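You operate a simulated robot arm through the tools that you are given. There is no shell and no other tool. Be economical: measure what you need, move in short steps, check, and stop when the job is done.

The job below is to be done with a simulated robot arm. You get a single attempt, and the scene is never put back.

Task
Brush the pack in the cleaner, then change it for the next.
Fine: switch off before you open the lid; clean pack in the green tray, the pack with grey caps in the cradle, lid shut; leave the other packs.

It is judged by the outcome, as a careful person would: the job done as asked, and still so three seconds after it is handed in. It fails if anything else is knocked over, pushed out of place, dropped, spilled or broken. Lids that push on must go on centred and level and be pressed home; caps that screw on are set level and turned clockwise until they are tight.

Robot
A 7-joint arm with a vacuum gripper on a trunk, on a base that drives. Base frame: it is fixed to the floor where the robot stands at the start and does not move with it; the origin is under the middle of the robot, x ahead of it, y to its left, z up. Units: m, degrees, N and s.
Its first joint turns from -149.0 to 149.0 degrees. Places, roughly: brush knob [1, 0.2, 1]; cleaner lid [1, 0, 1]; cleaner power switch [0.8, 0, 1]; cradle of the cleaner [1, 0, 1]; seconds knob [0.9, 0.1, 1]; the green tray [0.5, -0.6, 0.9]. Payload 1.06 kg.
Tool frame: the origin (TCP) lies in the middle of the cups' lips, and z points out of the cups. The gripper has 1 cup of 0.024 m across, covering 0.024 by 0.024 m (tool x, y); the bellows give 0.008 m. With the vacuum on, a cup seals on a smooth face that it is pressed against (1 to 4 N); it does not hold porous or soft things. The pull reaches 23 N.
Orientation is told as [roll, pitch, yaw] about the base's x, y, z axes, in that order, counted from this pose: with the cups facing straight down, the tool's x points along the base's -x, its y along +y and its z along -z.

Tools
- The arm moves only by the tool arm_command. Its argument "increments" is a list of rows, each a list of 7 numbers: the shift along the tool's x, y, z in m, then the turn, a rotation vector about the tool's x, y, z in degrees, then the vacuum: 1 switches it on, 0 off. In form: [[x, y, z, wx, wy, wz, valve], ...]. A call has 1 to 8 rows; each row is the pose to reach, as a shift and turn from the pose commanded when the call began, along the tool's axes at that moment. A row lasts 0.2 s, in which the tool goes at most 0.05 m and 8.6 degrees; a call with a longer step from one row to the next is refused whole, and so is a gripper value outside its range. A pose out of reach is approached as far as the arm can. The call stops where the force on the tool passes 60 N (or 10 N more than at its start, if that is more) or the arm is blocked; 0.2 s more then pass. The pull builds up within a second once a cup has sealed. Time passes only in rows, and 0.2 s behind the last, so rows that repeat a pose give it time. The reply holds the time, the measured pose of the TCP, the force on the tool along the base axes and the pull of the vacuum, in the units named above and with some noise, with the torque about the TCP (base axes, N m) and any sound that the robot's microphone picked up.
- Cameras (640 x 400 px; columns grow to the right, rows downward): "scene" is now at [0.028, 0.1158, 1.5797]; the picture's right is [-0.56, -0.83, 0.00], its down [-0.53, 0.36, -0.77] and it looks along [0.64, -0.43, -0.64] (base axes); focal length 288 px, centre (320, 200). "wrist" rides on the gripper at [0.078, 0.019, -0.096] in the tool frame; the picture's right is [-0.24, 0.97, 0.00], its down [-0.71, -0.17, -0.69] and it looks along [-0.67, -0.16, 0.73] (tool axes); focal length 243 px, centre (320, 200). There is no depth. A picture from a camera that has moved, and an enlarged one, comes with that camera's place and axes in the base frame and with its lens. The place of the scene camera against the robot may be out by one fixed shift of up to 0.018 m in any direction.
- get_image(camera): a new picture of that camera. It takes no simulated time.
- move_column(by): slides the trunk up (or, below 0, down) by that many m; the arm and the scene camera ride with it, the base frame stays. It gives what a move gives, with no picture.
- roll_base(legs): drives the robot by 1 to 6 legs, each [ahead, turn to the left] in m and degrees, along the robot's own axes; the way and the turn of a leg run together, so that a leg with both is an arc; at most 1.5 m and 180 degrees a leg. The arm and the cameras ride along, it lands a little off, and it stops where it bumps. It gives what a move gives.
- head_to(pan, tilt): turns the head with the scene camera to pan (to the left, within 155 degrees either way) and tilt (down, from -29 to 69), counted from straight ahead of the robot. It gives what a move gives.
- close_up(camera, box): a new picture of the part [left, top, right, bottom] of that camera's present view, enlarged. It takes no simulated time.
- job_done(): hands the job in; it is judged then, once.

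Work in short steps. Places have to be worked out from the pictures, the camera data and where the tool is seen: move nearer, look again, correct. Check each grasp and each placing, and mend what went wrong. You have 120 turns and 78 pictures in all, those below and enlarged ones among them. Switch the vacuum off and draw the arm clear of the work before you hand the job in, unless the task says otherwise; then end with one line.

The tools are called after "Call:" as name(argument=value, ...) on one line, values as JSON. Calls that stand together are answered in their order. arm_command: Moves the arm, as the interface text tells. Its arguments: {"type":"object","properties":{"increments":{"type":"array"}},"required":["increments"]} The other tools are called the same way: move_column (by) slides the trunk up or down; roll_base (legs) drives the base; head_to (pan, tilt) turns the head that bears the scene camera; get_image (camera) takes a picture; close_up (camera, box) takes an enlarged picture of a part of a camera's view; job_done () hands the job in.

At the start:

```text
time_s: 0.0
eef_pos: [0.676, 0.0654, 0.9993]
tool_rot: [0.1, 0.0, -0.1]
contact_force: [-0.3, -0.2, -0.2]
wrist_torque: [-0.01, -0.01, 0.0]
pull: 0.1
trunk travel left (down, up): [-0.625, 0.085]
robot x, y, heading: [0.0028, -0.0008, -0.1]
head pan, tilt: [-34.3, 39.7]
```

scene: 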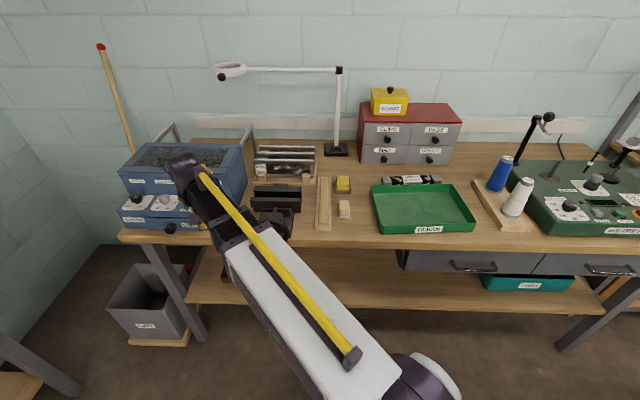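
wrist: 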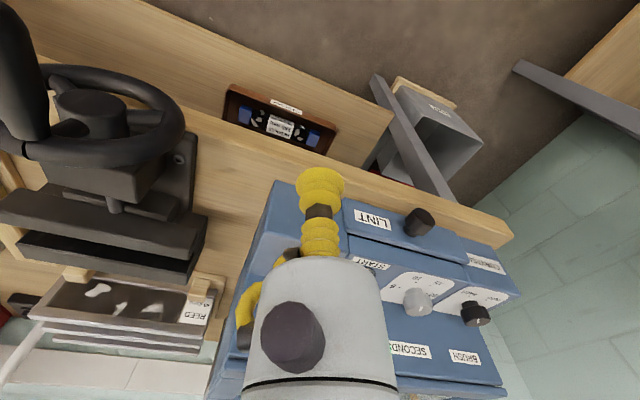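

I first look at the cleaner: turn the head toward it (cleaner is ahead, slightly left of view).

Call:
head_to(pan=-5, tilt=35)

Call:
close_up(camera="wrist", box=[200, 150, 520, 400])

Call:
get_image(camera="scene")

```text
time_s: 0.9
eef_pos: [0.6755, 0.0655, 1.0004]
tool_rot: [0.0, 0.0, 0.0]
contact_force: [-0.8, -0.2, 0.3]
wrist_torque: [-0.03, -0.01, 0.02]
pull: 0.1
trunk travel left (down, up): [-0.625, 0.085]
robot x, y, heading: [0.0017, -0.0002, 0.2]
head pan, tilt: [-5.0, 35.0]
```

```text
1.60 times, centred on (360, 275) of wrist
camera zoom: at [0.597, 0.085, 1.0956], right [0.24, 0.97, 0.0], down [0.71, -0.17, 0.69], along [0.67, -0.16, -0.73], focal length 388 px, centre (256, 80)
```

zoom: 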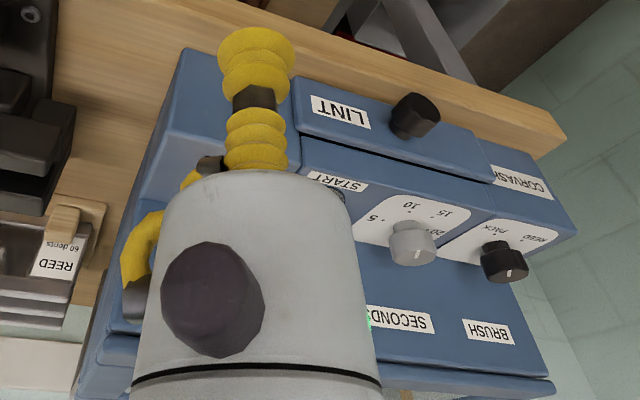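

```text
74 pictures are left
camera scene: at [0.0454, 0.1562, 1.5868], right [-0.09, -1.0, 0.0], down [-0.57, 0.05, -0.82], along [0.82, -0.07, -0.57], focal length 288 px, centre (320, 200)
```

scene: 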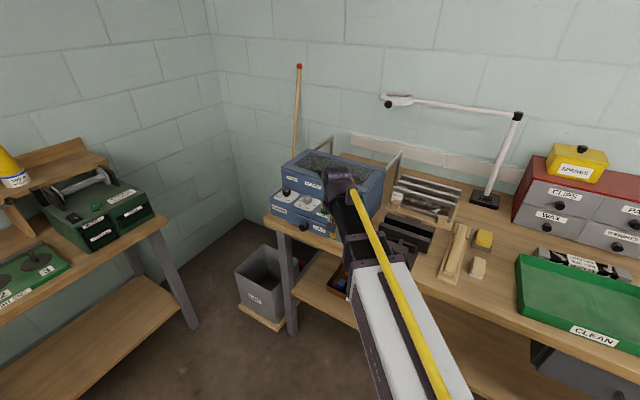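

The cleaner is the blue box; I zoom in on it and on the rack and the tray.

Call:
close_up(camera="scene", box=[260, 130, 400, 250])

Call:
close_up(camera="scene", box=[370, 150, 640, 350])

```text
3.33 times, centred on (330, 190) of scene
camera zoom: at [0.0454, 0.1562, 1.5868], right [-0.09, -1.0, 0.0], down [-0.57, 0.05, -0.82], along [0.82, -0.07, -0.57], focal length 961 px, centre (287, 233)
```

zoom: 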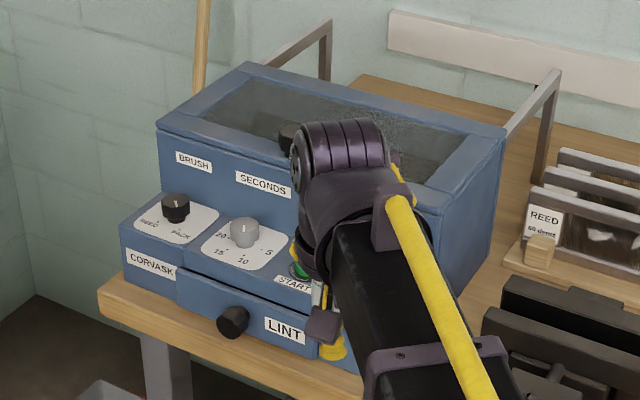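

```text
2.00 times, centred on (505, 250) of scene
camera zoom: at [0.0454, 0.1562, 1.5868], right [-0.09, -1.0, 0.0], down [-0.57, 0.05, -0.82], along [0.82, -0.07, -0.57], focal length 576 px, centre (-50, 100)
```

zoom: 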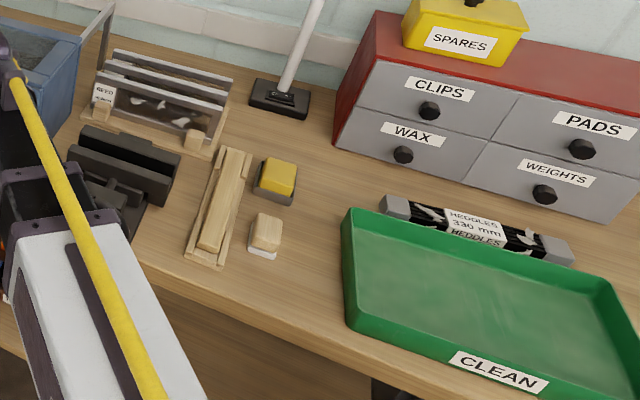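

I move the arm up and to the right so that it stops hiding the cleaner.

Call:
arm_command(increments=[[0.03, 0, -0.04, 0, 0, 0, 0], [0.06, 0, -0.08, 0, 0, 0, 0], [0.09, 0, -0.12, 0, 0, 0, 0], [0.09, -0.04, -0.15, 0, 0, 0, 0], [0.09, -0.09, -0.15, 0, 0, 0, 0], [0.09, -0.14, -0.15, 0, 0, 0, 0], [0.09, -0.19, -0.15, 0, 0, 0, 0], [0.09, -0.24, -0.15, 0, 0, 0, 0]])

Call:
arm_command(increments=[[0, -0.05, 0, 0, 0, 0, 0], [0, -0.1, 0, 0, 0, 0, 0], [0, -0.15, 0, 0, 0, 0, 0], [0, -0.2, 0, 0, 0, 0, 0]])

Call:
close_up(camera="scene", box=[250, 120, 442, 240])

Call:
get_image(camera="wrist")

```text
time_s: 2.7
eef_pos: [0.5857, -0.1765, 1.1496]
tool_rot: [0.0, 0.0, 0.0]
contact_force: [0.7, 0.4, 0.0]
wrist_torque: [0.03, 0.0, 0.02]
pull: 0.0
trunk travel left (down, up): [-0.625, 0.085]
robot x, y, heading: [-0.0019, 0.0017, 0.2]
head pan, tilt: [-5.0, 35.0]
```

```text
time_s: 3.7
eef_pos: [0.5858, -0.3747, 1.1494]
tool_rot: [0.0, 0.0, 0.0]
contact_force: [0.6, -0.1, -0.2]
wrist_torque: [0.03, -0.02, -0.02]
pull: 0.0
trunk travel left (down, up): [-0.625, 0.085]
robot x, y, heading: [-0.0024, -0.001, 0.1]
head pan, tilt: [-5.0, 35.0]
```

```text
3.33 times, centred on (346, 180) of scene
camera zoom: at [0.0455, 0.1559, 1.5869], right [-0.09, -1.0, 0.0], down [-0.57, 0.05, -0.82], along [0.82, -0.07, -0.57], focal length 961 px, centre (233, 267)
```

zoom: 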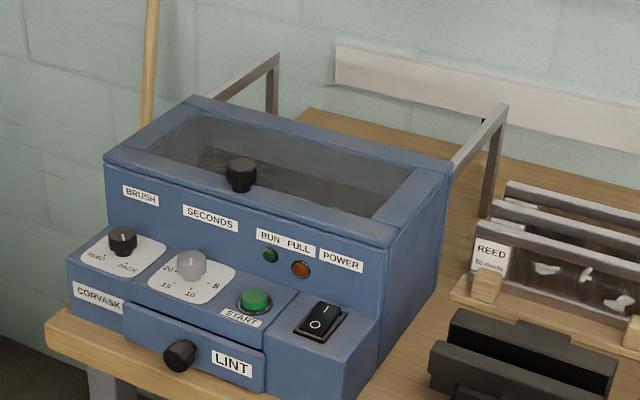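

```text
70 pictures are left
camera wrist: at [0.5085, -0.3551, 1.2456], right [0.23, 0.97, 0.0], down [0.71, -0.17, 0.69], along [0.67, -0.16, -0.73], focal length 243 px, centre (320, 200)
```

wrist: 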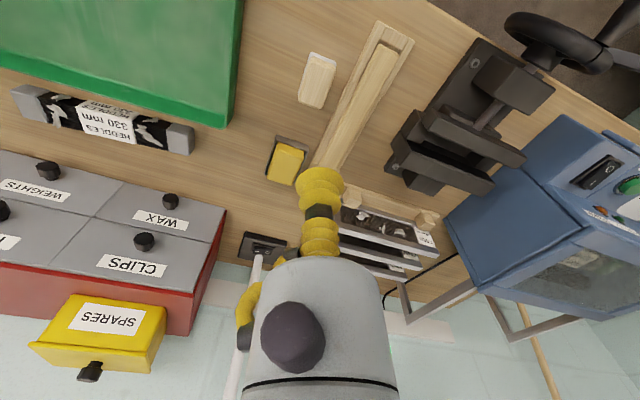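

I zoom in further on the panel to read the knob settings, lamps and switch.

Call:
close_up(camera="scene", box=[266, 180, 362, 240])

Call:
close_up(camera="scene", box=[278, 145, 390, 215])

```text
6.67 times, centred on (314, 210) of scene
camera zoom: at [0.0455, 0.1559, 1.5869], right [-0.09, -1.0, 0.0], down [-0.57, 0.05, -0.82], along [0.82, -0.07, -0.57], focal length 1922 px, centre (360, 133)
```

zoom: 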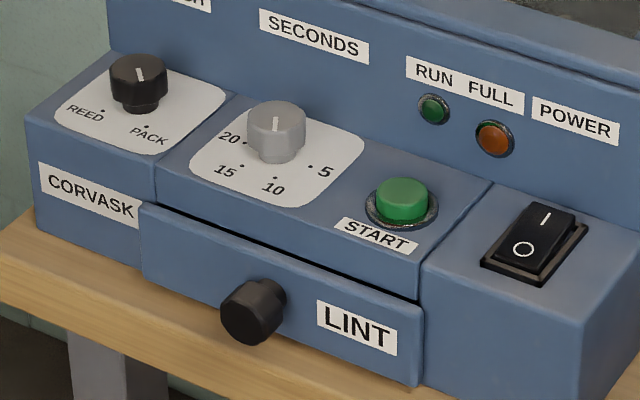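

```text
5.71 times, centred on (334, 180) of scene
camera zoom: at [0.0455, 0.1559, 1.5869], right [-0.09, -1.0, 0.0], down [-0.57, 0.05, -0.82], along [0.82, -0.07, -0.57], focal length 1647 px, centre (240, 314)
```

zoom: 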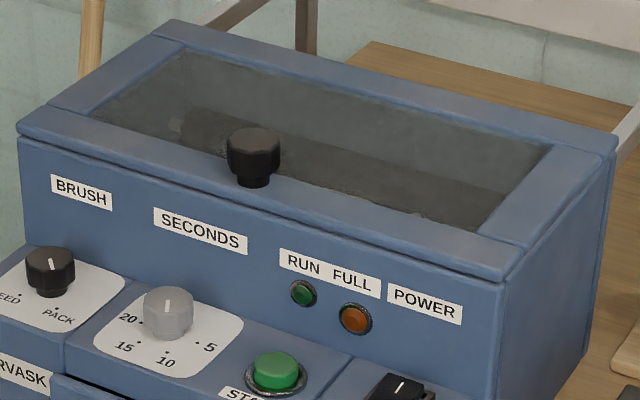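

Both knobs point to the rear, away from their scale marks. I look around for other hints (labels, notes) about seconds and packs.

Call:
head_to(pan=50, tilt=30)

Call:
get_image(camera="scene")

Call:
head_to(pan=-60, tilt=40)

Call:
get_image(camera="scene")

Call:
head_to(pan=-25, tilt=45)

Call:
get_image(camera="scene")

```text
time_s: 5.0
eef_pos: [0.587, -0.3731, 1.1504]
tool_rot: [0.1, 0.0, 0.0]
contact_force: [0.0, 0.0, 0.0]
wrist_torque: [0.04, 0.02, 0.0]
pull: 0.0
trunk travel left (down, up): [-0.625, 0.085]
robot x, y, heading: [0.0027, -0.001, -0.1]
head pan, tilt: [50.0, 30.0]
```

```text
67 pictures are left
camera scene: at [0.0158, 0.233, 1.5947], right [0.77, -0.64, 0.0], down [-0.32, -0.38, -0.87], along [0.56, 0.66, -0.5], focal length 288 px, centre (320, 200)
```

scene: 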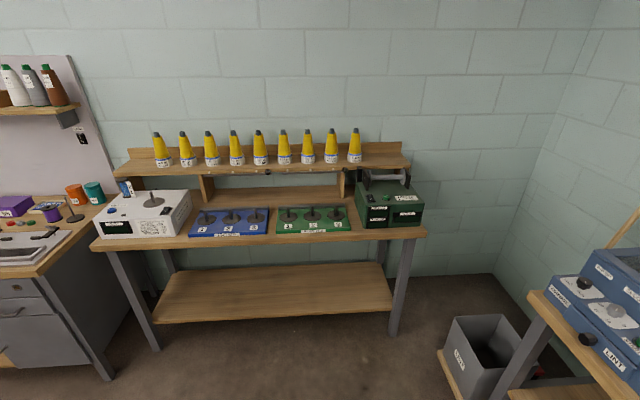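

```text
time_s: 6.9
eef_pos: [0.5865, -0.3723, 1.1499]
tool_rot: [0.0, -0.1, 0.0]
contact_force: [0.6, -0.7, -1.3]
wrist_torque: [0.0, 0.02, 0.0]
pull: 0.1
trunk travel left (down, up): [-0.625, 0.085]
robot x, y, heading: [0.0001, 0.0013, -0.2]
head pan, tilt: [-60.0, 40.0]
```

```text
66 pictures are left
camera scene: at [0.0002, 0.0902, 1.5793], right [-0.87, -0.5, 0.0], down [-0.32, 0.56, -0.77], along [0.38, -0.66, -0.64], focal length 288 px, centre (320, 200)
```

scene: 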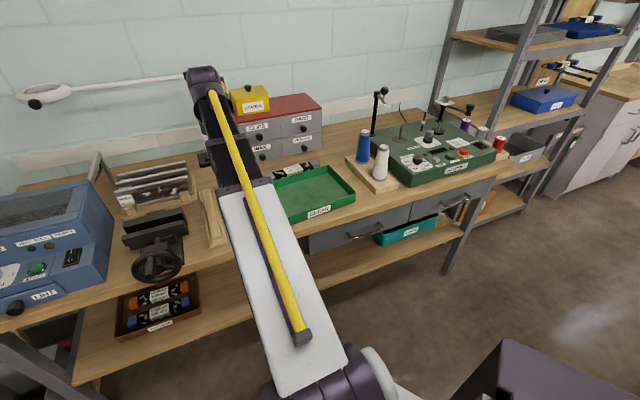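

```text
time_s: 7.9
eef_pos: [0.5864, -0.3734, 1.1501]
tool_rot: [0.0, 0.1, 0.0]
contact_force: [-0.3, 0.1, 0.7]
wrist_torque: [0.0, 0.02, 0.02]
pull: 0.0
trunk travel left (down, up): [-0.625, 0.085]
robot x, y, heading: [0.0019, 0.0005, 0.2]
head pan, tilt: [-25.0, 45.0]
```

```text
65 pictures are left
camera scene: at [0.0313, 0.1293, 1.5721], right [-0.42, -0.91, 0.0], down [-0.64, 0.3, -0.71], along [0.64, -0.3, -0.71], focal length 288 px, centre (320, 200)
```

scene: 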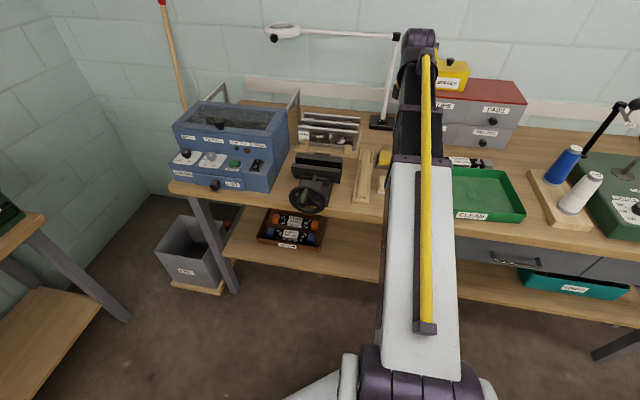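

Zoom on the lower-shelf packs and on the pack behind the green tray.

Call:
close_up(camera="scene", box=[244, 200, 340, 260])

Call:
close_up(camera="wrist", box=[0, 60, 208, 190])

```text
6.67 times, centred on (292, 230) of scene
camera zoom: at [0.0313, 0.1293, 1.5721], right [-0.42, -0.91, 0.0], down [-0.64, 0.3, -0.71], along [0.64, -0.3, -0.71], focal length 1922 px, centre (507, 0)
```

zoom: 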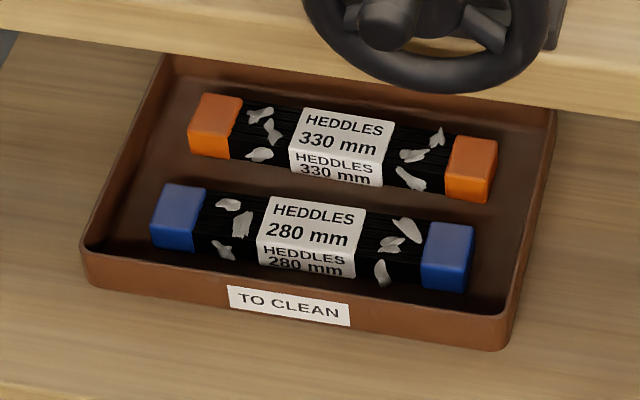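

```text
3.08 times, centred on (104, 125) of wrist
camera zoom: at [0.5083, -0.3538, 1.2454], right [0.24, 0.97, 0.0], down [0.71, -0.17, 0.69], along [0.67, -0.16, -0.73], focal length 746 px, centre (985, 431)
```

zoom: 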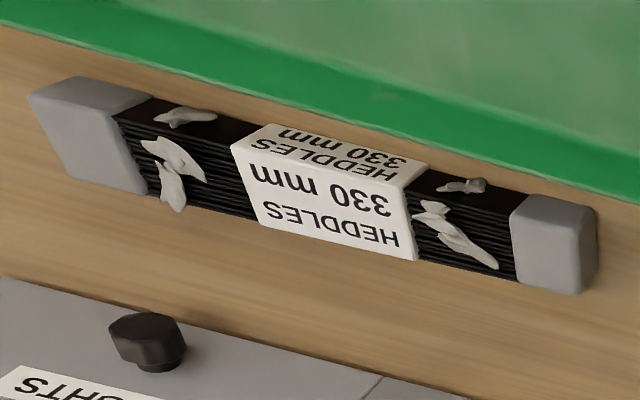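

The grey-capped pack lies behind the tray. I move the wrist camera above the cleaner for a closer look and triangulation.

Call:
arm_command(increments=[[0, 0.04, -0.03, 0, 0, 0, 0], [0, 0.08, -0.06, 0, 0, 0, 0], [0, 0.12, -0.09, 0, 0, 0, 0], [0, 0.16, -0.12, 0, 0, 0, 0], [0, 0.21, -0.12, 0, 0, 0, 0], [0, 0.26, -0.12, 0, 0, 0, 0], [0, 0.31, -0.12, 0, 0, 0, 0], [0, 0.36, -0.12, 0, 0, 0, 0]])

Call:
arm_command(increments=[[-0.03, 0.03, 0, 0, 0, 0, 0], [-0.06, 0.06, 0, 0, 0, 0, 0], [-0.06, 0.1, 0, 0, 0, 0, 0]])

Call:
get_image(camera="wrist")

```text
time_s: 8.6
eef_pos: [0.5915, -0.2893, 1.2122]
tool_rot: [-0.6, -1.0, 0.9]
contact_force: [10.3, -1.7, -16.5]
wrist_torque: [-0.36, -0.18, -0.21]
pull: 0.1
out of reach, approached as far as the arm can: row 3
trunk travel left (down, up): [-0.625, 0.085]
robot x, y, heading: [-0.0007, 0.0035, 0.1]
head pan, tilt: [-25.0, 45.0]
stopped in row 3: the force on the tool passed its limit at 110 N (the readings are from after the stop); the commanded pose is now the measured one
```

```text
time_s: 9.3
eef_pos: [0.6485, -0.1903, 1.2133]
tool_rot: [-0.5, -0.9, 1.0]
contact_force: [2.1, -6.2, -6.6]
wrist_torque: [0.48, -0.26, 0.43]
pull: 0.0
trunk travel left (down, up): [-0.625, 0.085]
robot x, y, heading: [-0.0018, 0.0018, -0.0]
head pan, tilt: [-25.0, 45.0]
```

```text
62 pictures are left
camera wrist: at [0.5686, -0.1705, 1.3074], right [0.22, 0.98, -0.01], down [0.7, -0.15, 0.7], along [0.68, -0.16, -0.72], focal length 243 px, centre (320, 200)
```

wrist: 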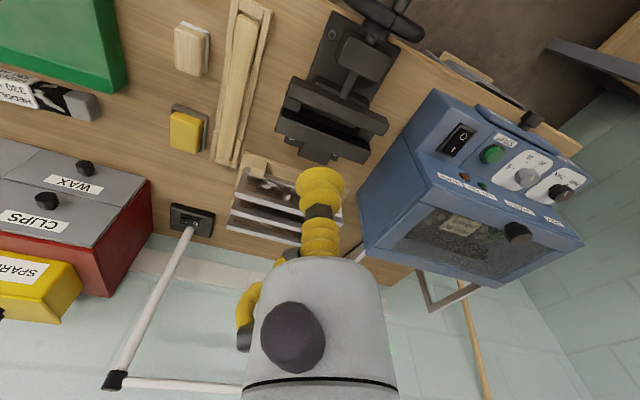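

The arm stopped on a force reading; I check the scene for what was touched.

Call:
get_image(camera="scene")

Call:
close_up(camera="wrist", box=[350, 80, 606, 300])

```text
61 pictures are left
camera scene: at [0.0314, 0.1296, 1.572], right [-0.42, -0.91, 0.0], down [-0.64, 0.3, -0.71], along [0.64, -0.3, -0.71], focal length 288 px, centre (320, 200)
```

scene: 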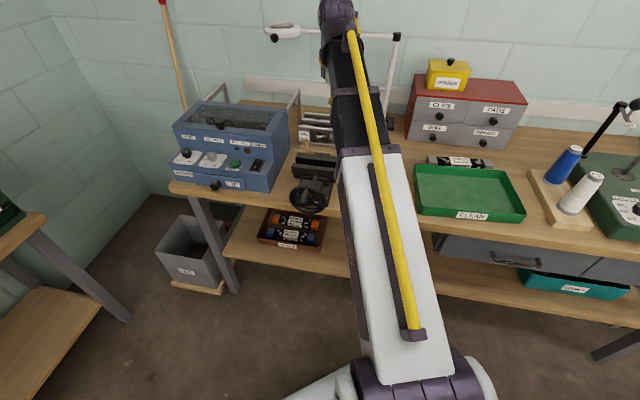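

```text
1.82 times, centred on (478, 190) of wrist
camera zoom: at [0.5686, -0.1705, 1.3074], right [0.22, 0.98, -0.01], down [0.7, -0.15, 0.7], along [0.68, -0.16, -0.72], focal length 441 px, centre (33, 218)
```

zoom: 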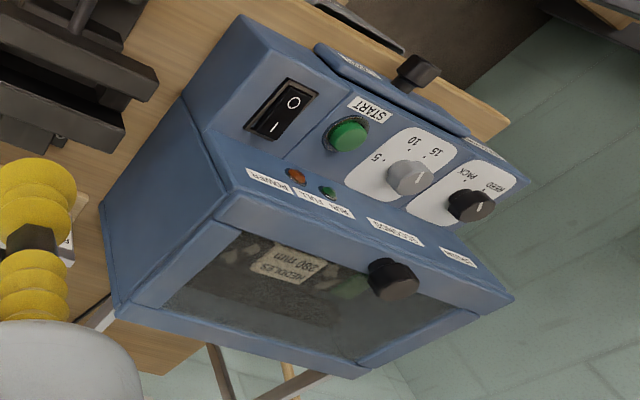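

Nothing moved; it was an arm limit. I check the rest of the room for a chart on brushing times.

Call:
head_to(pan=-115, tilt=20)

Call:
get_image(camera="scene")

Call:
head_to(pan=115, tilt=20)

Call:
get_image(camera="scene")

Call:
head_to(pan=-5, tilt=35)

Call:
close_up(camera="scene", box=[240, 170, 336, 230])

```text
time_s: 11.0
eef_pos: [0.6482, -0.1909, 1.2138]
tool_rot: [-0.5, -1.0, 1.0]
contact_force: [2.6, 0.3, -6.4]
wrist_torque: [-0.27, -0.18, -0.13]
pull: 0.0
trunk travel left (down, up): [-0.625, 0.085]
robot x, y, heading: [-0.0029, -0.001, 0.0]
head pan, tilt: [-115.0, 20.0]
```

```text
59 pictures are left
camera scene: at [-0.0817, 0.0794, 1.6107], right [-0.91, 0.42, 0.0], down [0.14, 0.31, -0.94], along [-0.4, -0.85, -0.34], focal length 288 px, centre (320, 200)
```

scene: 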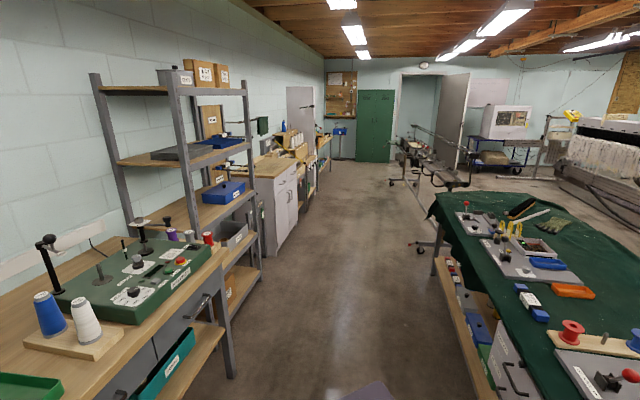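

```text
time_s: 14.3
eef_pos: [0.6489, -0.191, 1.2134]
tool_rot: [-0.5, -0.9, 1.0]
contact_force: [2.9, -3.1, -7.0]
wrist_torque: [-0.13, -0.23, 0.01]
pull: 0.0
trunk travel left (down, up): [-0.625, 0.085]
robot x, y, heading: [-0.0009, -0.0042, 0.0]
head pan, tilt: [115.0, 20.0]
```

```text
58 pictures are left
camera scene: at [-0.0817, 0.2482, 1.6107], right [0.91, 0.42, 0.0], down [0.14, -0.31, -0.94], along [-0.4, 0.85, -0.34], focal length 288 px, centre (320, 200)
```

scene: 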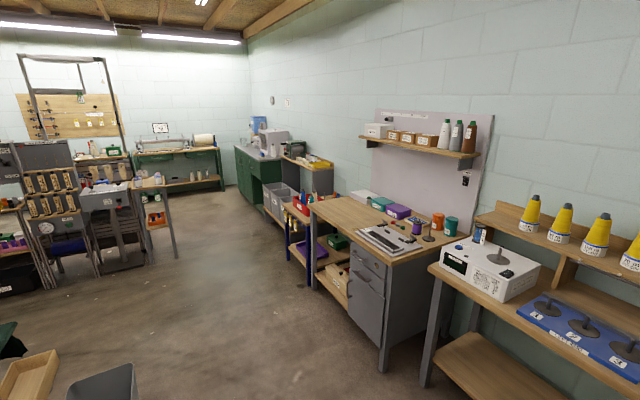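

```text
time_s: 16.3
eef_pos: [0.649, -0.1905, 1.2146]
tool_rot: [-0.5, -0.9, 0.9]
contact_force: [3.2, -1.3, -6.8]
wrist_torque: [-0.12, -0.27, 0.01]
pull: 0.1
trunk travel left (down, up): [-0.625, 0.085]
robot x, y, heading: [-0.0016, 0.0007, -0.0]
head pan, tilt: [-5.0, 35.0]
```

```text
6.67 times, centred on (288, 200) of scene
camera zoom: at [0.0454, 0.1562, 1.5869], right [-0.09, -1.0, 0.0], down [-0.57, 0.05, -0.82], along [0.82, -0.07, -0.57], focal length 1922 px, centre (533, 200)
```

zoom: 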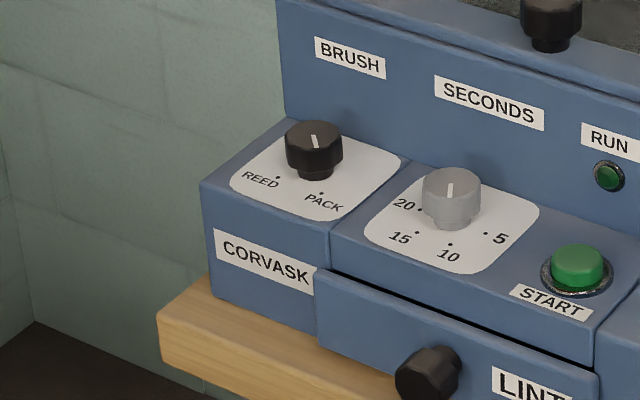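

No chart; the pack inside reads "HEDDLES 280 mm". I bring the tool near above the power switch (estimated at about (0.815, 0, 0.965)), straightening the tool on the way.

Call:
arm_command(increments=[[0, 0.04, 0.02, -0.1, 0.2, 0.2, 0], [0, 0.08, 0.04, -0.2, 0.4, 0.4, 0], [0, 0.12, 0.06, -0.3, 0.6, 0.7, 0], [0, 0.16, 0.08, -0.5, 0.9, 1.0, 0], [-0.04, 0.188, 0.08, -0.5, 0.9, 1.0, 0], [-0.08, 0.188, 0.09, -0.5, 0.9, 1.0, 0], [-0.12, 0.188, 0.11, -0.5, 0.9, 1.0, 0]])

Call:
get_image(camera="wrist")

```text
time_s: 17.9
eef_pos: [0.7675, -0.0005, 1.1039]
tool_rot: [0.0, -0.1, -0.1]
contact_force: [-1.3, 0.0, 0.1]
wrist_torque: [-0.03, 0.0, -0.01]
pull: 0.1
trunk travel left (down, up): [-0.625, 0.085]
robot x, y, heading: [0.0018, -0.0013, 0.2]
head pan, tilt: [-5.0, 35.0]
```

```text
56 pictures are left
camera wrist: at [0.6892, 0.0198, 1.1988], right [0.24, 0.97, 0.0], down [0.71, -0.17, 0.68], along [0.67, -0.16, -0.73], focal length 243 px, centre (320, 200)
```

wrist: 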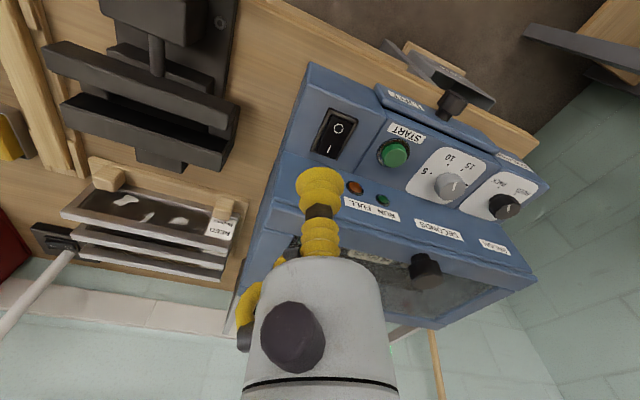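

Clear view. I zoom on the switch to see which side is pressed in.

Call:
close_up(camera="wrist", box=[290, 90, 418, 170])

Call:
close_up(camera="wrist", box=[400, 130, 560, 230])

```text
5.00 times, centred on (354, 130) of wrist
camera zoom: at [0.6892, 0.0198, 1.1988], right [0.24, 0.97, 0.0], down [0.71, -0.17, 0.68], along [0.67, -0.16, -0.73], focal length 1213 px, centre (150, 550)
```

zoom: 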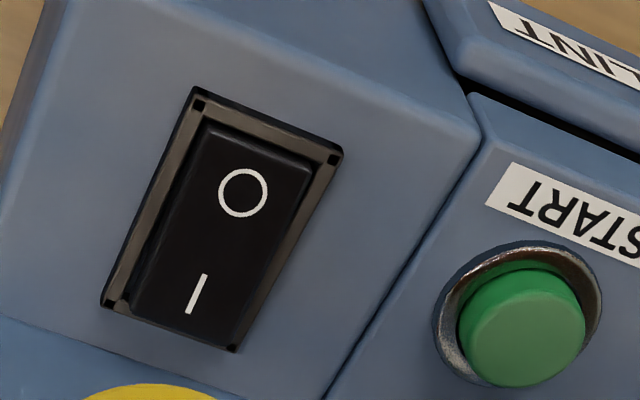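

```text
4.00 times, centred on (480, 180) of wrist
camera zoom: at [0.6892, 0.0198, 1.1988], right [0.24, 0.97, 0.0], down [0.71, -0.17, 0.68], along [0.67, -0.16, -0.73], focal length 970 px, centre (-320, 280)
```

zoom: 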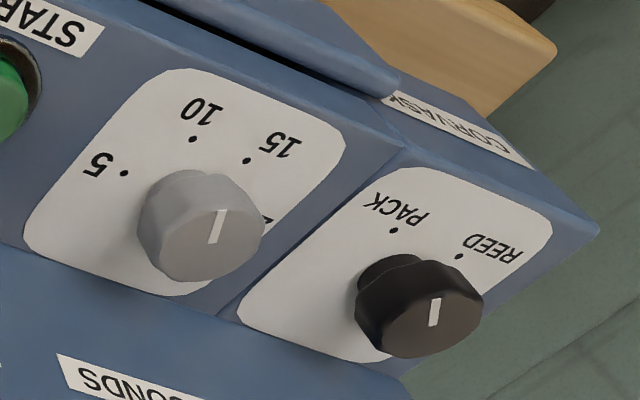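

Marks read: seconds pointer at 10, brush pointer at PACK, and the rocker's I end stands raised (power off). I tilt the tool ~20° so its body clears the cleaner's wall and hover over the I end.

Call:
arm_command(increments=[[-0.02, -0.001, 0.02, 3.7, -5.5, 0, 0], [-0.04, -0.003, 0.05, 7.5, -11, 0, 0], [-0.0625, -0.0053, 0.085, 11.2, -16.6, 0, 0], [-0.0625, -0.0053, 0.105, 11.2, -16.6, 0, 0]])

Call:
close_up(camera="wrist", box=[240, 70, 432, 190])

```text
time_s: 18.9
eef_pos: [0.8301, -0.0039, 0.9984]
tool_rot: [-11.6, -16.6, 1.6]
contact_force: [0.1, -0.1, 0.1]
wrist_torque: [0.03, -0.03, -0.02]
pull: 0.0
trunk travel left (down, up): [-0.625, 0.085]
robot x, y, heading: [0.0024, -0.0017, 0.1]
head pan, tilt: [-5.0, 35.0]
```

```text
3.33 times, centred on (336, 130) of wrist
camera zoom: at [0.7287, 0.0313, 1.0612], right [0.25, 0.96, -0.12], down [0.48, -0.02, 0.88], along [0.84, -0.28, -0.46], focal length 809 px, centre (267, 433)
```

zoom: 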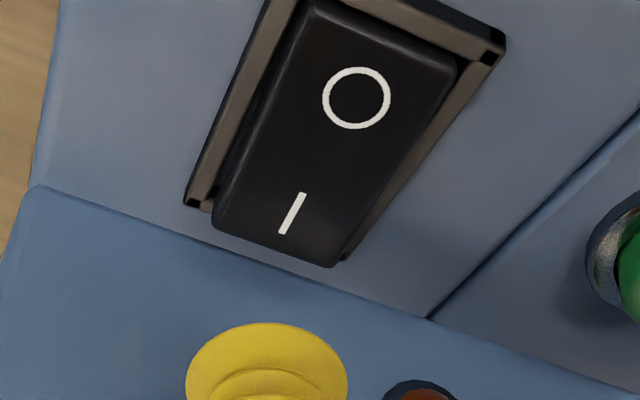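

The I end is at about (0.833, -0.005, 0.96). I press down there in small steps.

Call:
arm_command(increments=[[0.0045, 0.0035, 0.0275, 0, 0, 0, 0], [0.0062, 0.0046, 0.033, 0, 0, 0, 0], [0.0076, 0.0056, 0.038, 0, 0, 0, 0]])

```text
time_s: 19.7
eef_pos: [0.8352, -0.0059, 0.9595]
tool_rot: [-11.6, -16.5, 1.5]
contact_force: [0.5, 0.0, 0.0]
wrist_torque: [0.01, 0.0, 0.01]
pull: 0.0
trunk travel left (down, up): [-0.625, 0.085]
robot x, y, heading: [-0.0007, 0.0007, -0.1]
head pan, tilt: [-5.0, 35.0]
```

No contact yet; I go on downward in small steps.

Call:
arm_command(increments=[[0.0014, 0.001, 0.0047, 0, 0, 0, 0], [0.0021, 0.0014, 0.007, 0, 0, 0, 0], [0.0028, 0.0019, 0.0094, 0, 0, 0, 0]])

Call:
close_up(camera="wrist", box=[240, 100, 432, 220])

```text
time_s: 20.5
eef_pos: [0.8335, -0.0061, 0.9517]
tool_rot: [-11.6, -16.7, 1.6]
contact_force: [2.0, 0.5, 22.5]
wrist_torque: [0.15, 0.17, -0.21]
pull: 0.0
trunk travel left (down, up): [-0.625, 0.085]
robot x, y, heading: [-0.0028, -0.0024, 0.4]
head pan, tilt: [-5.0, 35.0]
```

```text
3.33 times, centred on (336, 160) of wrist
camera zoom: at [0.7311, 0.0291, 1.0156], right [0.25, 0.96, -0.12], down [0.48, -0.02, 0.88], along [0.84, -0.28, -0.46], focal length 809 px, centre (267, 333)
```

zoom: 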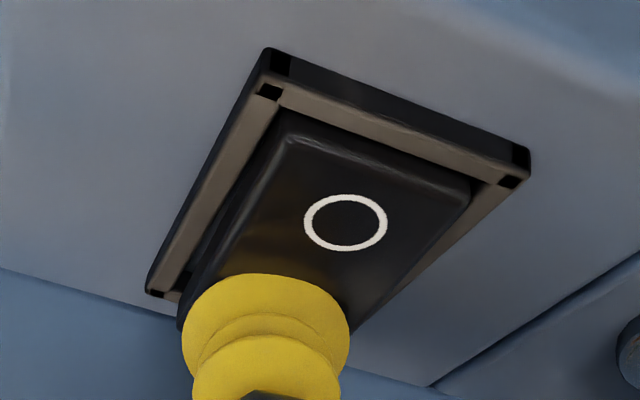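

Force of 22 N and the O end seems to have risen; I back off and look.

Call:
arm_command(increments=[[-0.006, -0.004, -0.02, 0, 0, 0, 0], [-0.014, -0.0095, -0.047, 0, 0, 0, 0]])

Call:
get_image(camera="wrist")

```text
time_s: 21.1
eef_pos: [0.8343, -0.0062, 0.9996]
tool_rot: [-11.5, -16.3, 1.6]
contact_force: [-0.5, 0.3, 0.5]
wrist_torque: [0.01, -0.02, 0.01]
pull: 0.0
trunk travel left (down, up): [-0.625, 0.085]
robot x, y, heading: [0.0009, 0.0029, -0.2]
head pan, tilt: [-5.0, 35.0]
```

```text
51 pictures are left
camera wrist: at [0.733, 0.0291, 1.0634], right [0.25, 0.96, -0.12], down [0.48, -0.02, 0.88], along [0.84, -0.28, -0.47], focal length 243 px, centre (320, 200)
```

wrist: 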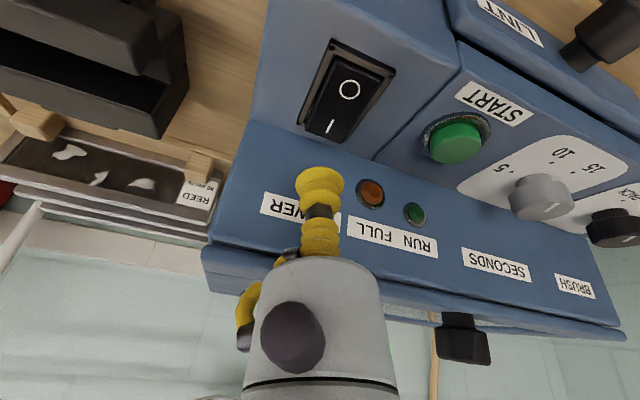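

The O end is now up: power is on. Next I hover over START, judged at about (0.859, 0.066, 0.955).

Call:
arm_command(increments=[[-0.013, 0.036, -0.0034, 0, 0, 0, 0], [-0.0258, 0.0717, -0.0068, 0, 0, 0, 0], [-0.0201, 0.0755, 0.012, 0, 0, 0, 0]])

Call:
get_image(camera="wrist")

```text
time_s: 21.9
eef_pos: [0.8585, 0.0651, 0.9804]
tool_rot: [-11.6, -16.5, 1.5]
contact_force: [0.3, 0.6, 0.1]
wrist_torque: [0.01, 0.0, 0.0]
pull: 0.1
trunk travel left (down, up): [-0.625, 0.085]
robot x, y, heading: [0.0019, -0.0021, 0.0]
head pan, tilt: [-5.0, 35.0]
```

```text
50 pictures are left
camera wrist: at [0.7574, 0.1015, 1.0426], right [0.25, 0.96, -0.12], down [0.48, -0.02, 0.88], along [0.84, -0.28, -0.46], focal length 243 px, centre (320, 200)
```

wrist: 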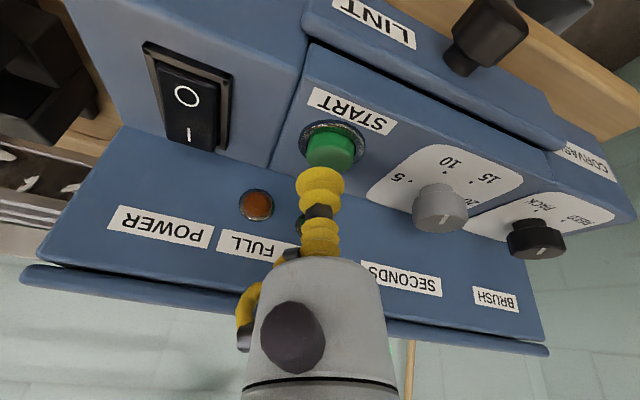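

Lined up within 3 mm; press START straight down with small steps.

Call:
arm_command(increments=[[0.0051, 0.0068, 0.0183, 0, 0, 0, 0], [0.0062, 0.0076, 0.0221, 0, 0, 0, 0], [0.0074, 0.0083, 0.0259, 0, 0, 0, 0]])

```text
time_s: 22.7
eef_pos: [0.858, 0.0695, 0.9511]
tool_rot: [-11.6, -16.6, 1.5]
contact_force: [-0.3, 0.1, 0.9]
wrist_torque: [0.0, -0.02, -0.01]
pull: 0.0
trunk travel left (down, up): [-0.625, 0.085]
robot x, y, heading: [0.0008, 0.0004, 0.2]
head pan, tilt: [-5.0, 35.0]
```

Barely touching (about 1 N); a bit further.

Call:
arm_command(increments=[[0.0011, 0.0008, 0.0038, 0, 0, 0, 0], [0.0023, 0.0015, 0.0075, 0, 0, 0, 0], [0.0023, 0.0015, 0.0075, 0, 0, 0, 0]])

Call:
close_up(camera="wrist", box=[220, 100, 412, 220])

```text
time_s: 23.5
eef_pos: [0.8578, 0.068, 0.9442]
tool_rot: [-11.5, -16.4, 1.7]
contact_force: [-0.2, 0.3, 4.1]
wrist_torque: [0.03, 0.01, 0.03]
pull: 0.0
trunk travel left (down, up): [-0.625, 0.085]
robot x, y, heading: [0.0021, 0.0019, 0.3]
head pan, tilt: [-5.0, 35.0]
heard: click
```

```text
3.33 times, centred on (316, 160) of wrist
camera zoom: at [0.756, 0.104, 1.0078], right [0.25, 0.96, -0.12], down [0.48, -0.02, 0.88], along [0.84, -0.28, -0.46], focal length 809 px, centre (333, 333)
```

zoom: 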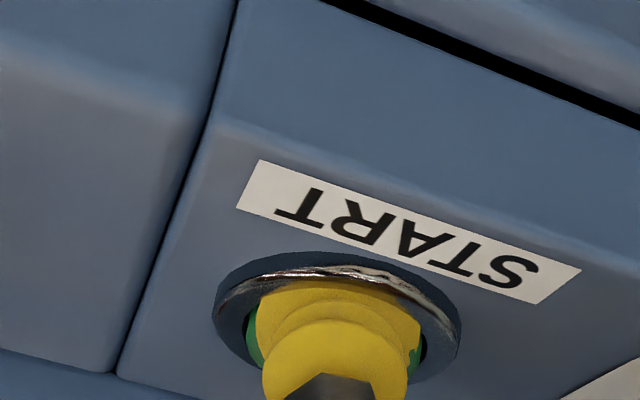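

Click heard. I lift off and look at the RUN lamp.

Call:
arm_command(increments=[[-0.006, -0.004, -0.02, 0, 0, 0, 0], [-0.0114, -0.0077, -0.0376, 0, 0, 0, 0], [-0.0171, -0.0115, -0.0564, 0, 0, 0, 0]])

Call:
get_image(camera="wrist")

```text
time_s: 24.3
eef_pos: [0.8603, 0.0693, 1.0027]
tool_rot: [-11.5, -16.5, 1.7]
contact_force: [0.2, -0.4, -0.4]
wrist_torque: [0.03, 0.01, 0.03]
pull: 0.0
trunk travel left (down, up): [-0.625, 0.085]
robot x, y, heading: [0.0006, 0.0008, 0.0]
head pan, tilt: [-5.0, 35.0]
```

```text
48 pictures are left
camera wrist: at [0.7579, 0.1052, 1.0673], right [0.25, 0.96, -0.12], down [0.48, -0.02, 0.88], along [0.84, -0.28, -0.47], focal length 243 px, centre (320, 200)
```

wrist: 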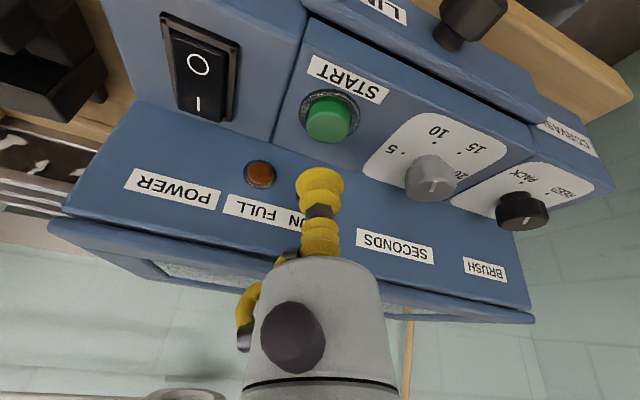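

The cup hides the RUN lamp; I shift the tool sideways and up, toward the switch, and look again.

Call:
arm_command(increments=[[0.01, -0.035, -0.02, 0, 0, 0, 0], [0.02, -0.07, -0.03, 0, 0, 0, 0]])

Call:
close_up(camera="wrist", box=[260, 70, 516, 230])

```text
time_s: 24.9
eef_pos: [0.8276, 0.0062, 1.0397]
tool_rot: [-11.5, -16.6, 1.5]
contact_force: [0.9, 0.4, -0.5]
wrist_torque: [0.0, 0.01, 0.02]
pull: 0.1
trunk travel left (down, up): [-0.625, 0.085]
robot x, y, heading: [-0.0021, 0.0017, 0.1]
head pan, tilt: [-5.0, 35.0]
```

```text
2.50 times, centred on (388, 150) of wrist
camera zoom: at [0.7263, 0.0408, 1.1038], right [0.25, 0.96, -0.12], down [0.48, -0.02, 0.88], along [0.84, -0.28, -0.46], focal length 606 px, centre (150, 325)
```

zoom: 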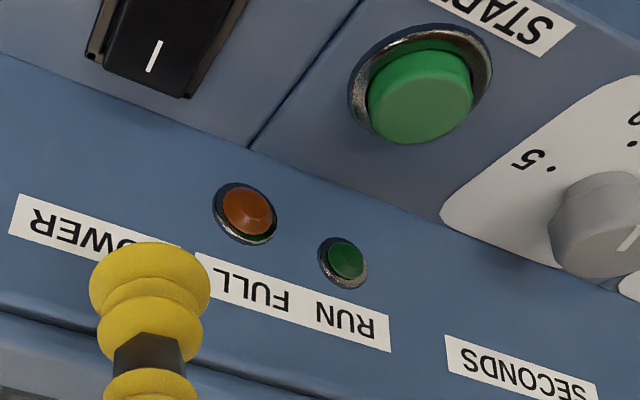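

RUN seems unlit. I compare the switch with the earlier scene view.

Call:
close_up(camera="wrist", box=[280, 30, 408, 110])

Call:
close_up(camera="scene", box=[266, 180, 362, 240])

```text
5.00 times, centred on (344, 70) of wrist
camera zoom: at [0.7263, 0.0408, 1.1038], right [0.25, 0.96, -0.12], down [0.48, -0.02, 0.88], along [0.84, -0.28, -0.46], focal length 1213 px, centre (200, 850)
```

zoom: 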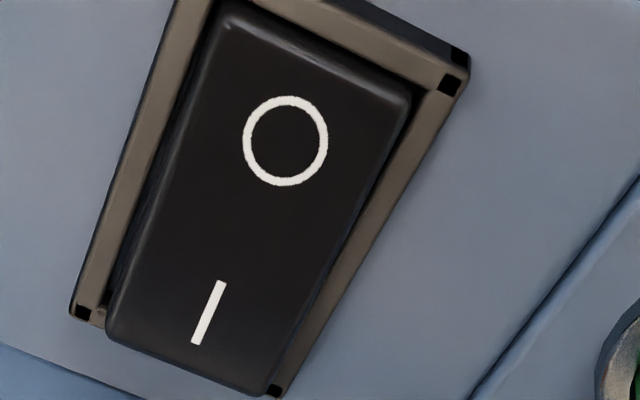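

```text
6.67 times, centred on (314, 210) of scene
camera zoom: at [0.0451, 0.156, 1.5869], right [-0.09, -1.0, 0.0], down [-0.57, 0.05, -0.82], along [0.82, -0.07, -0.57], focal length 1922 px, centre (360, 133)
```

zoom: 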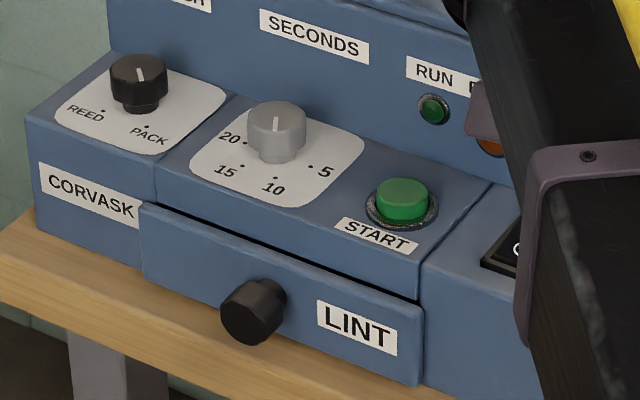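

The rocker's I end still stands proud, so the press didn't flip it (no click). With less tilt, the cup's far rim will bear on the raised end with more leverage; I reposition.

Call:
arm_command(increments=[[0.005, 0.001, 0.021, -2.2, 3.3, 0, 0], [0.01, 0.002, 0.043, -4.5, 6.7, 0, 0], [0.0155, 0.003, 0.064, -6.7, 10, 0, 0], [0.0155, 0.003, 0.064, -6.7, 10, 0, 0]])

```text
time_s: 25.9
eef_pos: [0.8316, -0.0033, 0.9809]
tool_rot: [-4.6, -7.3, 0.3]
contact_force: [10.5, 4.4, 54.0]
wrist_torque: [-0.87, -1.14, 0.26]
pull: 0.1
trunk travel left (down, up): [-0.625, 0.085]
robot x, y, heading: [0.003, 0.0011, 0.2]
head pan, tilt: [-5.0, 35.0]
```

Unexpected 54 N here: something above (body on the lid edge) touches. I back off at once.

Call:
arm_command(increments=[[0.003, 0.001, -0.02, 0, 0, 0, 0], [0.03, -0.01, -0.06, 0, 0, 0, 0]])

Call:
get_image(camera="wrist")

Call:
get_image(camera="scene")

```text
time_s: 26.5
eef_pos: [0.7944, -0.0103, 1.0303]
tool_rot: [-4.6, -6.5, 0.1]
contact_force: [-0.3, 1.7, 0.0]
wrist_torque: [-0.01, 0.01, -0.04]
pull: 0.0
trunk travel left (down, up): [-0.625, 0.085]
robot x, y, heading: [0.0007, -0.0, -0.0]
head pan, tilt: [-5.0, 35.0]
```

```text
44 pictures are left
camera wrist: at [0.7059, 0.0167, 1.1147], right [0.24, 0.97, -0.05], down [0.63, -0.12, 0.77], along [0.74, -0.22, -0.63], focal length 243 px, centre (320, 200)
```

wrist: 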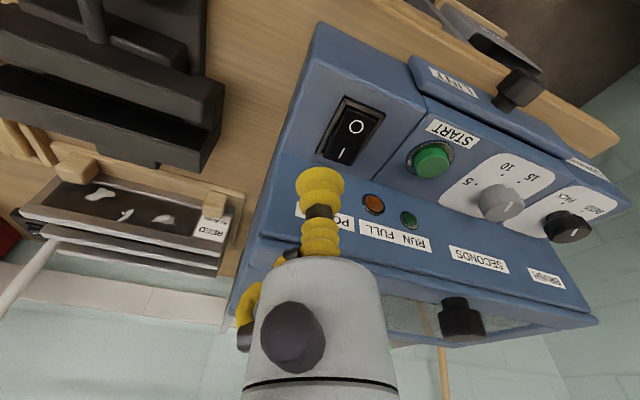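

```text
43 pictures are left
camera scene: at [0.0455, 0.1562, 1.5865], right [-0.09, -1.0, 0.0], down [-0.57, 0.05, -0.82], along [0.82, -0.07, -0.57], focal length 288 px, centre (320, 200)
```

scene: 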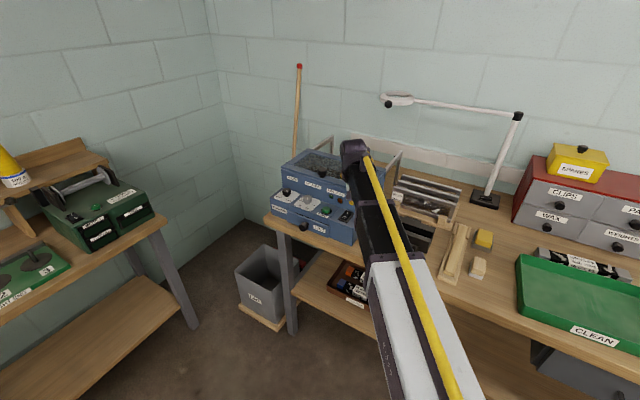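

The wide flange met the lid's edge; nothing looks displaced. The earlier press bore near the pivot (torque says lip 10 mm frontward), so I tilt to ~30° and aim 10 mm further back so that the lip acts on the I end.

Call:
arm_command(increments=[[0, 0, 0, 4.1, -6.1, 0, 0], [0, 0, 0, 8.2, -12.2, 0, 0], [-0.01, 0, 0.005, 12.3, -18.3, 0, 0], [-0.03, 0.002, 0.025, 12.3, -18.3, 0, 0], [-0.0417, 0.003, 0.0453, 12.3, -18.3, 0, 0]])

Call:
get_image(camera="wrist")

```text
time_s: 27.7
eef_pos: [0.8443, -0.0107, 0.9895]
tool_rot: [-18.1, -24.5, 3.9]
contact_force: [-0.4, -0.8, 0.1]
wrist_torque: [-0.02, 0.01, -0.02]
pull: 0.1
trunk travel left (down, up): [-0.625, 0.085]
robot x, y, heading: [0.0022, 0.0029, -0.1]
head pan, tilt: [-5.0, 35.0]
```

```text
42 pictures are left
camera wrist: at [0.7341, 0.0308, 1.0342], right [0.28, 0.95, -0.18], down [0.35, 0.07, 0.93], along [0.9, -0.32, -0.31], focal length 243 px, centre (320, 200)
```

wrist: 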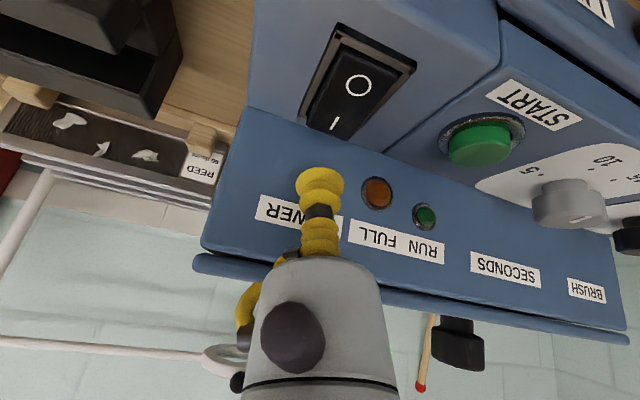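

Aligned (I at (0.836,-0.005)). I press down step by step.

Call:
arm_command(increments=[[0.0102, 0.0069, 0.0212, 0, 0, 0, 0], [0.0122, 0.0083, 0.0255, 0, 0, 0, 0], [0.0143, 0.0097, 0.0299, 0, 0, 0, 0], [0.016, 0.0108, 0.0333, 0, 0, 0, 0]])

```text
time_s: 28.7
eef_pos: [0.8415, -0.0109, 0.9519]
tool_rot: [-18.0, -24.6, 3.9]
contact_force: [1.5, 1.4, 10.8]
wrist_torque: [0.07, 0.11, -0.05]
pull: 0.1
trunk travel left (down, up): [-0.625, 0.085]
robot x, y, heading: [-0.0022, 0.0002, 0.0]
head pan, tilt: [-5.0, 35.0]
```

10.8 N on the near lip; continue in 2 mm steps.

Call:
arm_command(increments=[[0.0008, 0.0006, 0.0017, 0, 0, 0, 0], [0.0017, 0.0011, 0.0035, 0, 0, 0, 0], [0.0025, 0.0017, 0.0052, 0, 0, 0, 0]])

```text
time_s: 29.5
eef_pos: [0.8408, -0.0112, 0.9511]
tool_rot: [-18.1, -25.1, 4.0]
contact_force: [17.2, 1.1, 51.9]
wrist_torque: [0.41, 0.47, -0.18]
pull: 0.1
trunk travel left (down, up): [-0.625, 0.085]
robot x, y, heading: [-0.0008, -0.0006, -0.1]
head pan, tilt: [-5.0, 35.0]
```

52 N without a click; I back off and inspect the rocker afresh.

Call:
arm_command(increments=[[-0.008, -0.005, -0.018, 0, 0, 0, 0], [-0.0166, -0.0112, -0.0346, 0, 0, 0, 0], [-0.01, -0.055, -0.05, 0, 0, 0, 0], [0.0, -0.1, -0.07, 0, 0, 0, 0]])

Call:
close_up(camera="wrist", box=[300, 20, 556, 180])

Call:
close_up(camera="scene", box=[314, 190, 378, 230])

```text
refused: row 4 steps farther than a row can; nothing moved
```

```text
2.50 times, centred on (428, 100) of wrist
camera zoom: at [0.7325, 0.0303, 0.9955], right [0.28, 0.95, -0.17], down [0.34, 0.07, 0.94], along [0.9, -0.32, -0.3], focal length 606 px, centre (50, 450)
```

zoom: 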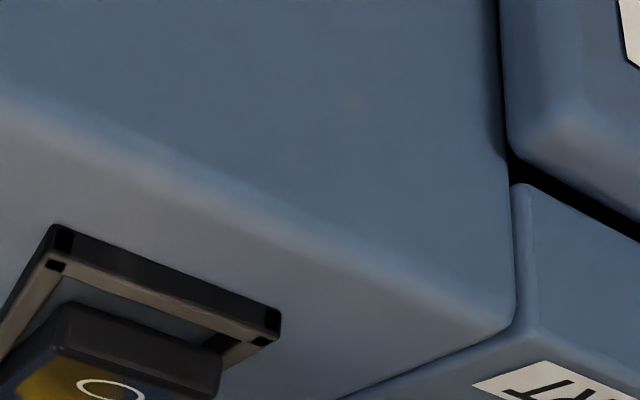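

```text
10.00 times, centred on (346, 210) of scene
camera zoom: at [0.0416, 0.1564, 1.5876], right [-0.09, -1.0, 0.0], down [-0.57, 0.05, -0.82], along [0.82, -0.07, -0.57], focal length 2883 px, centre (60, 100)
```

zoom: 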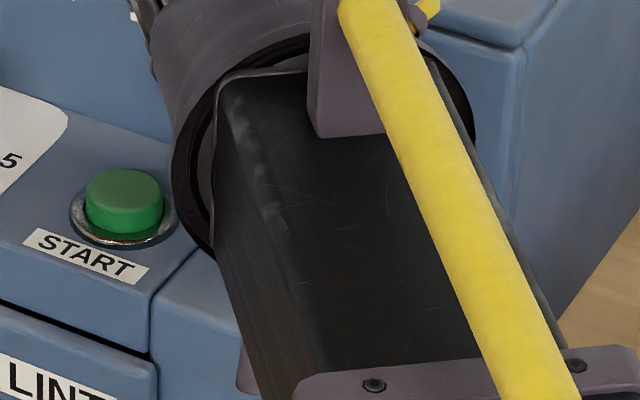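

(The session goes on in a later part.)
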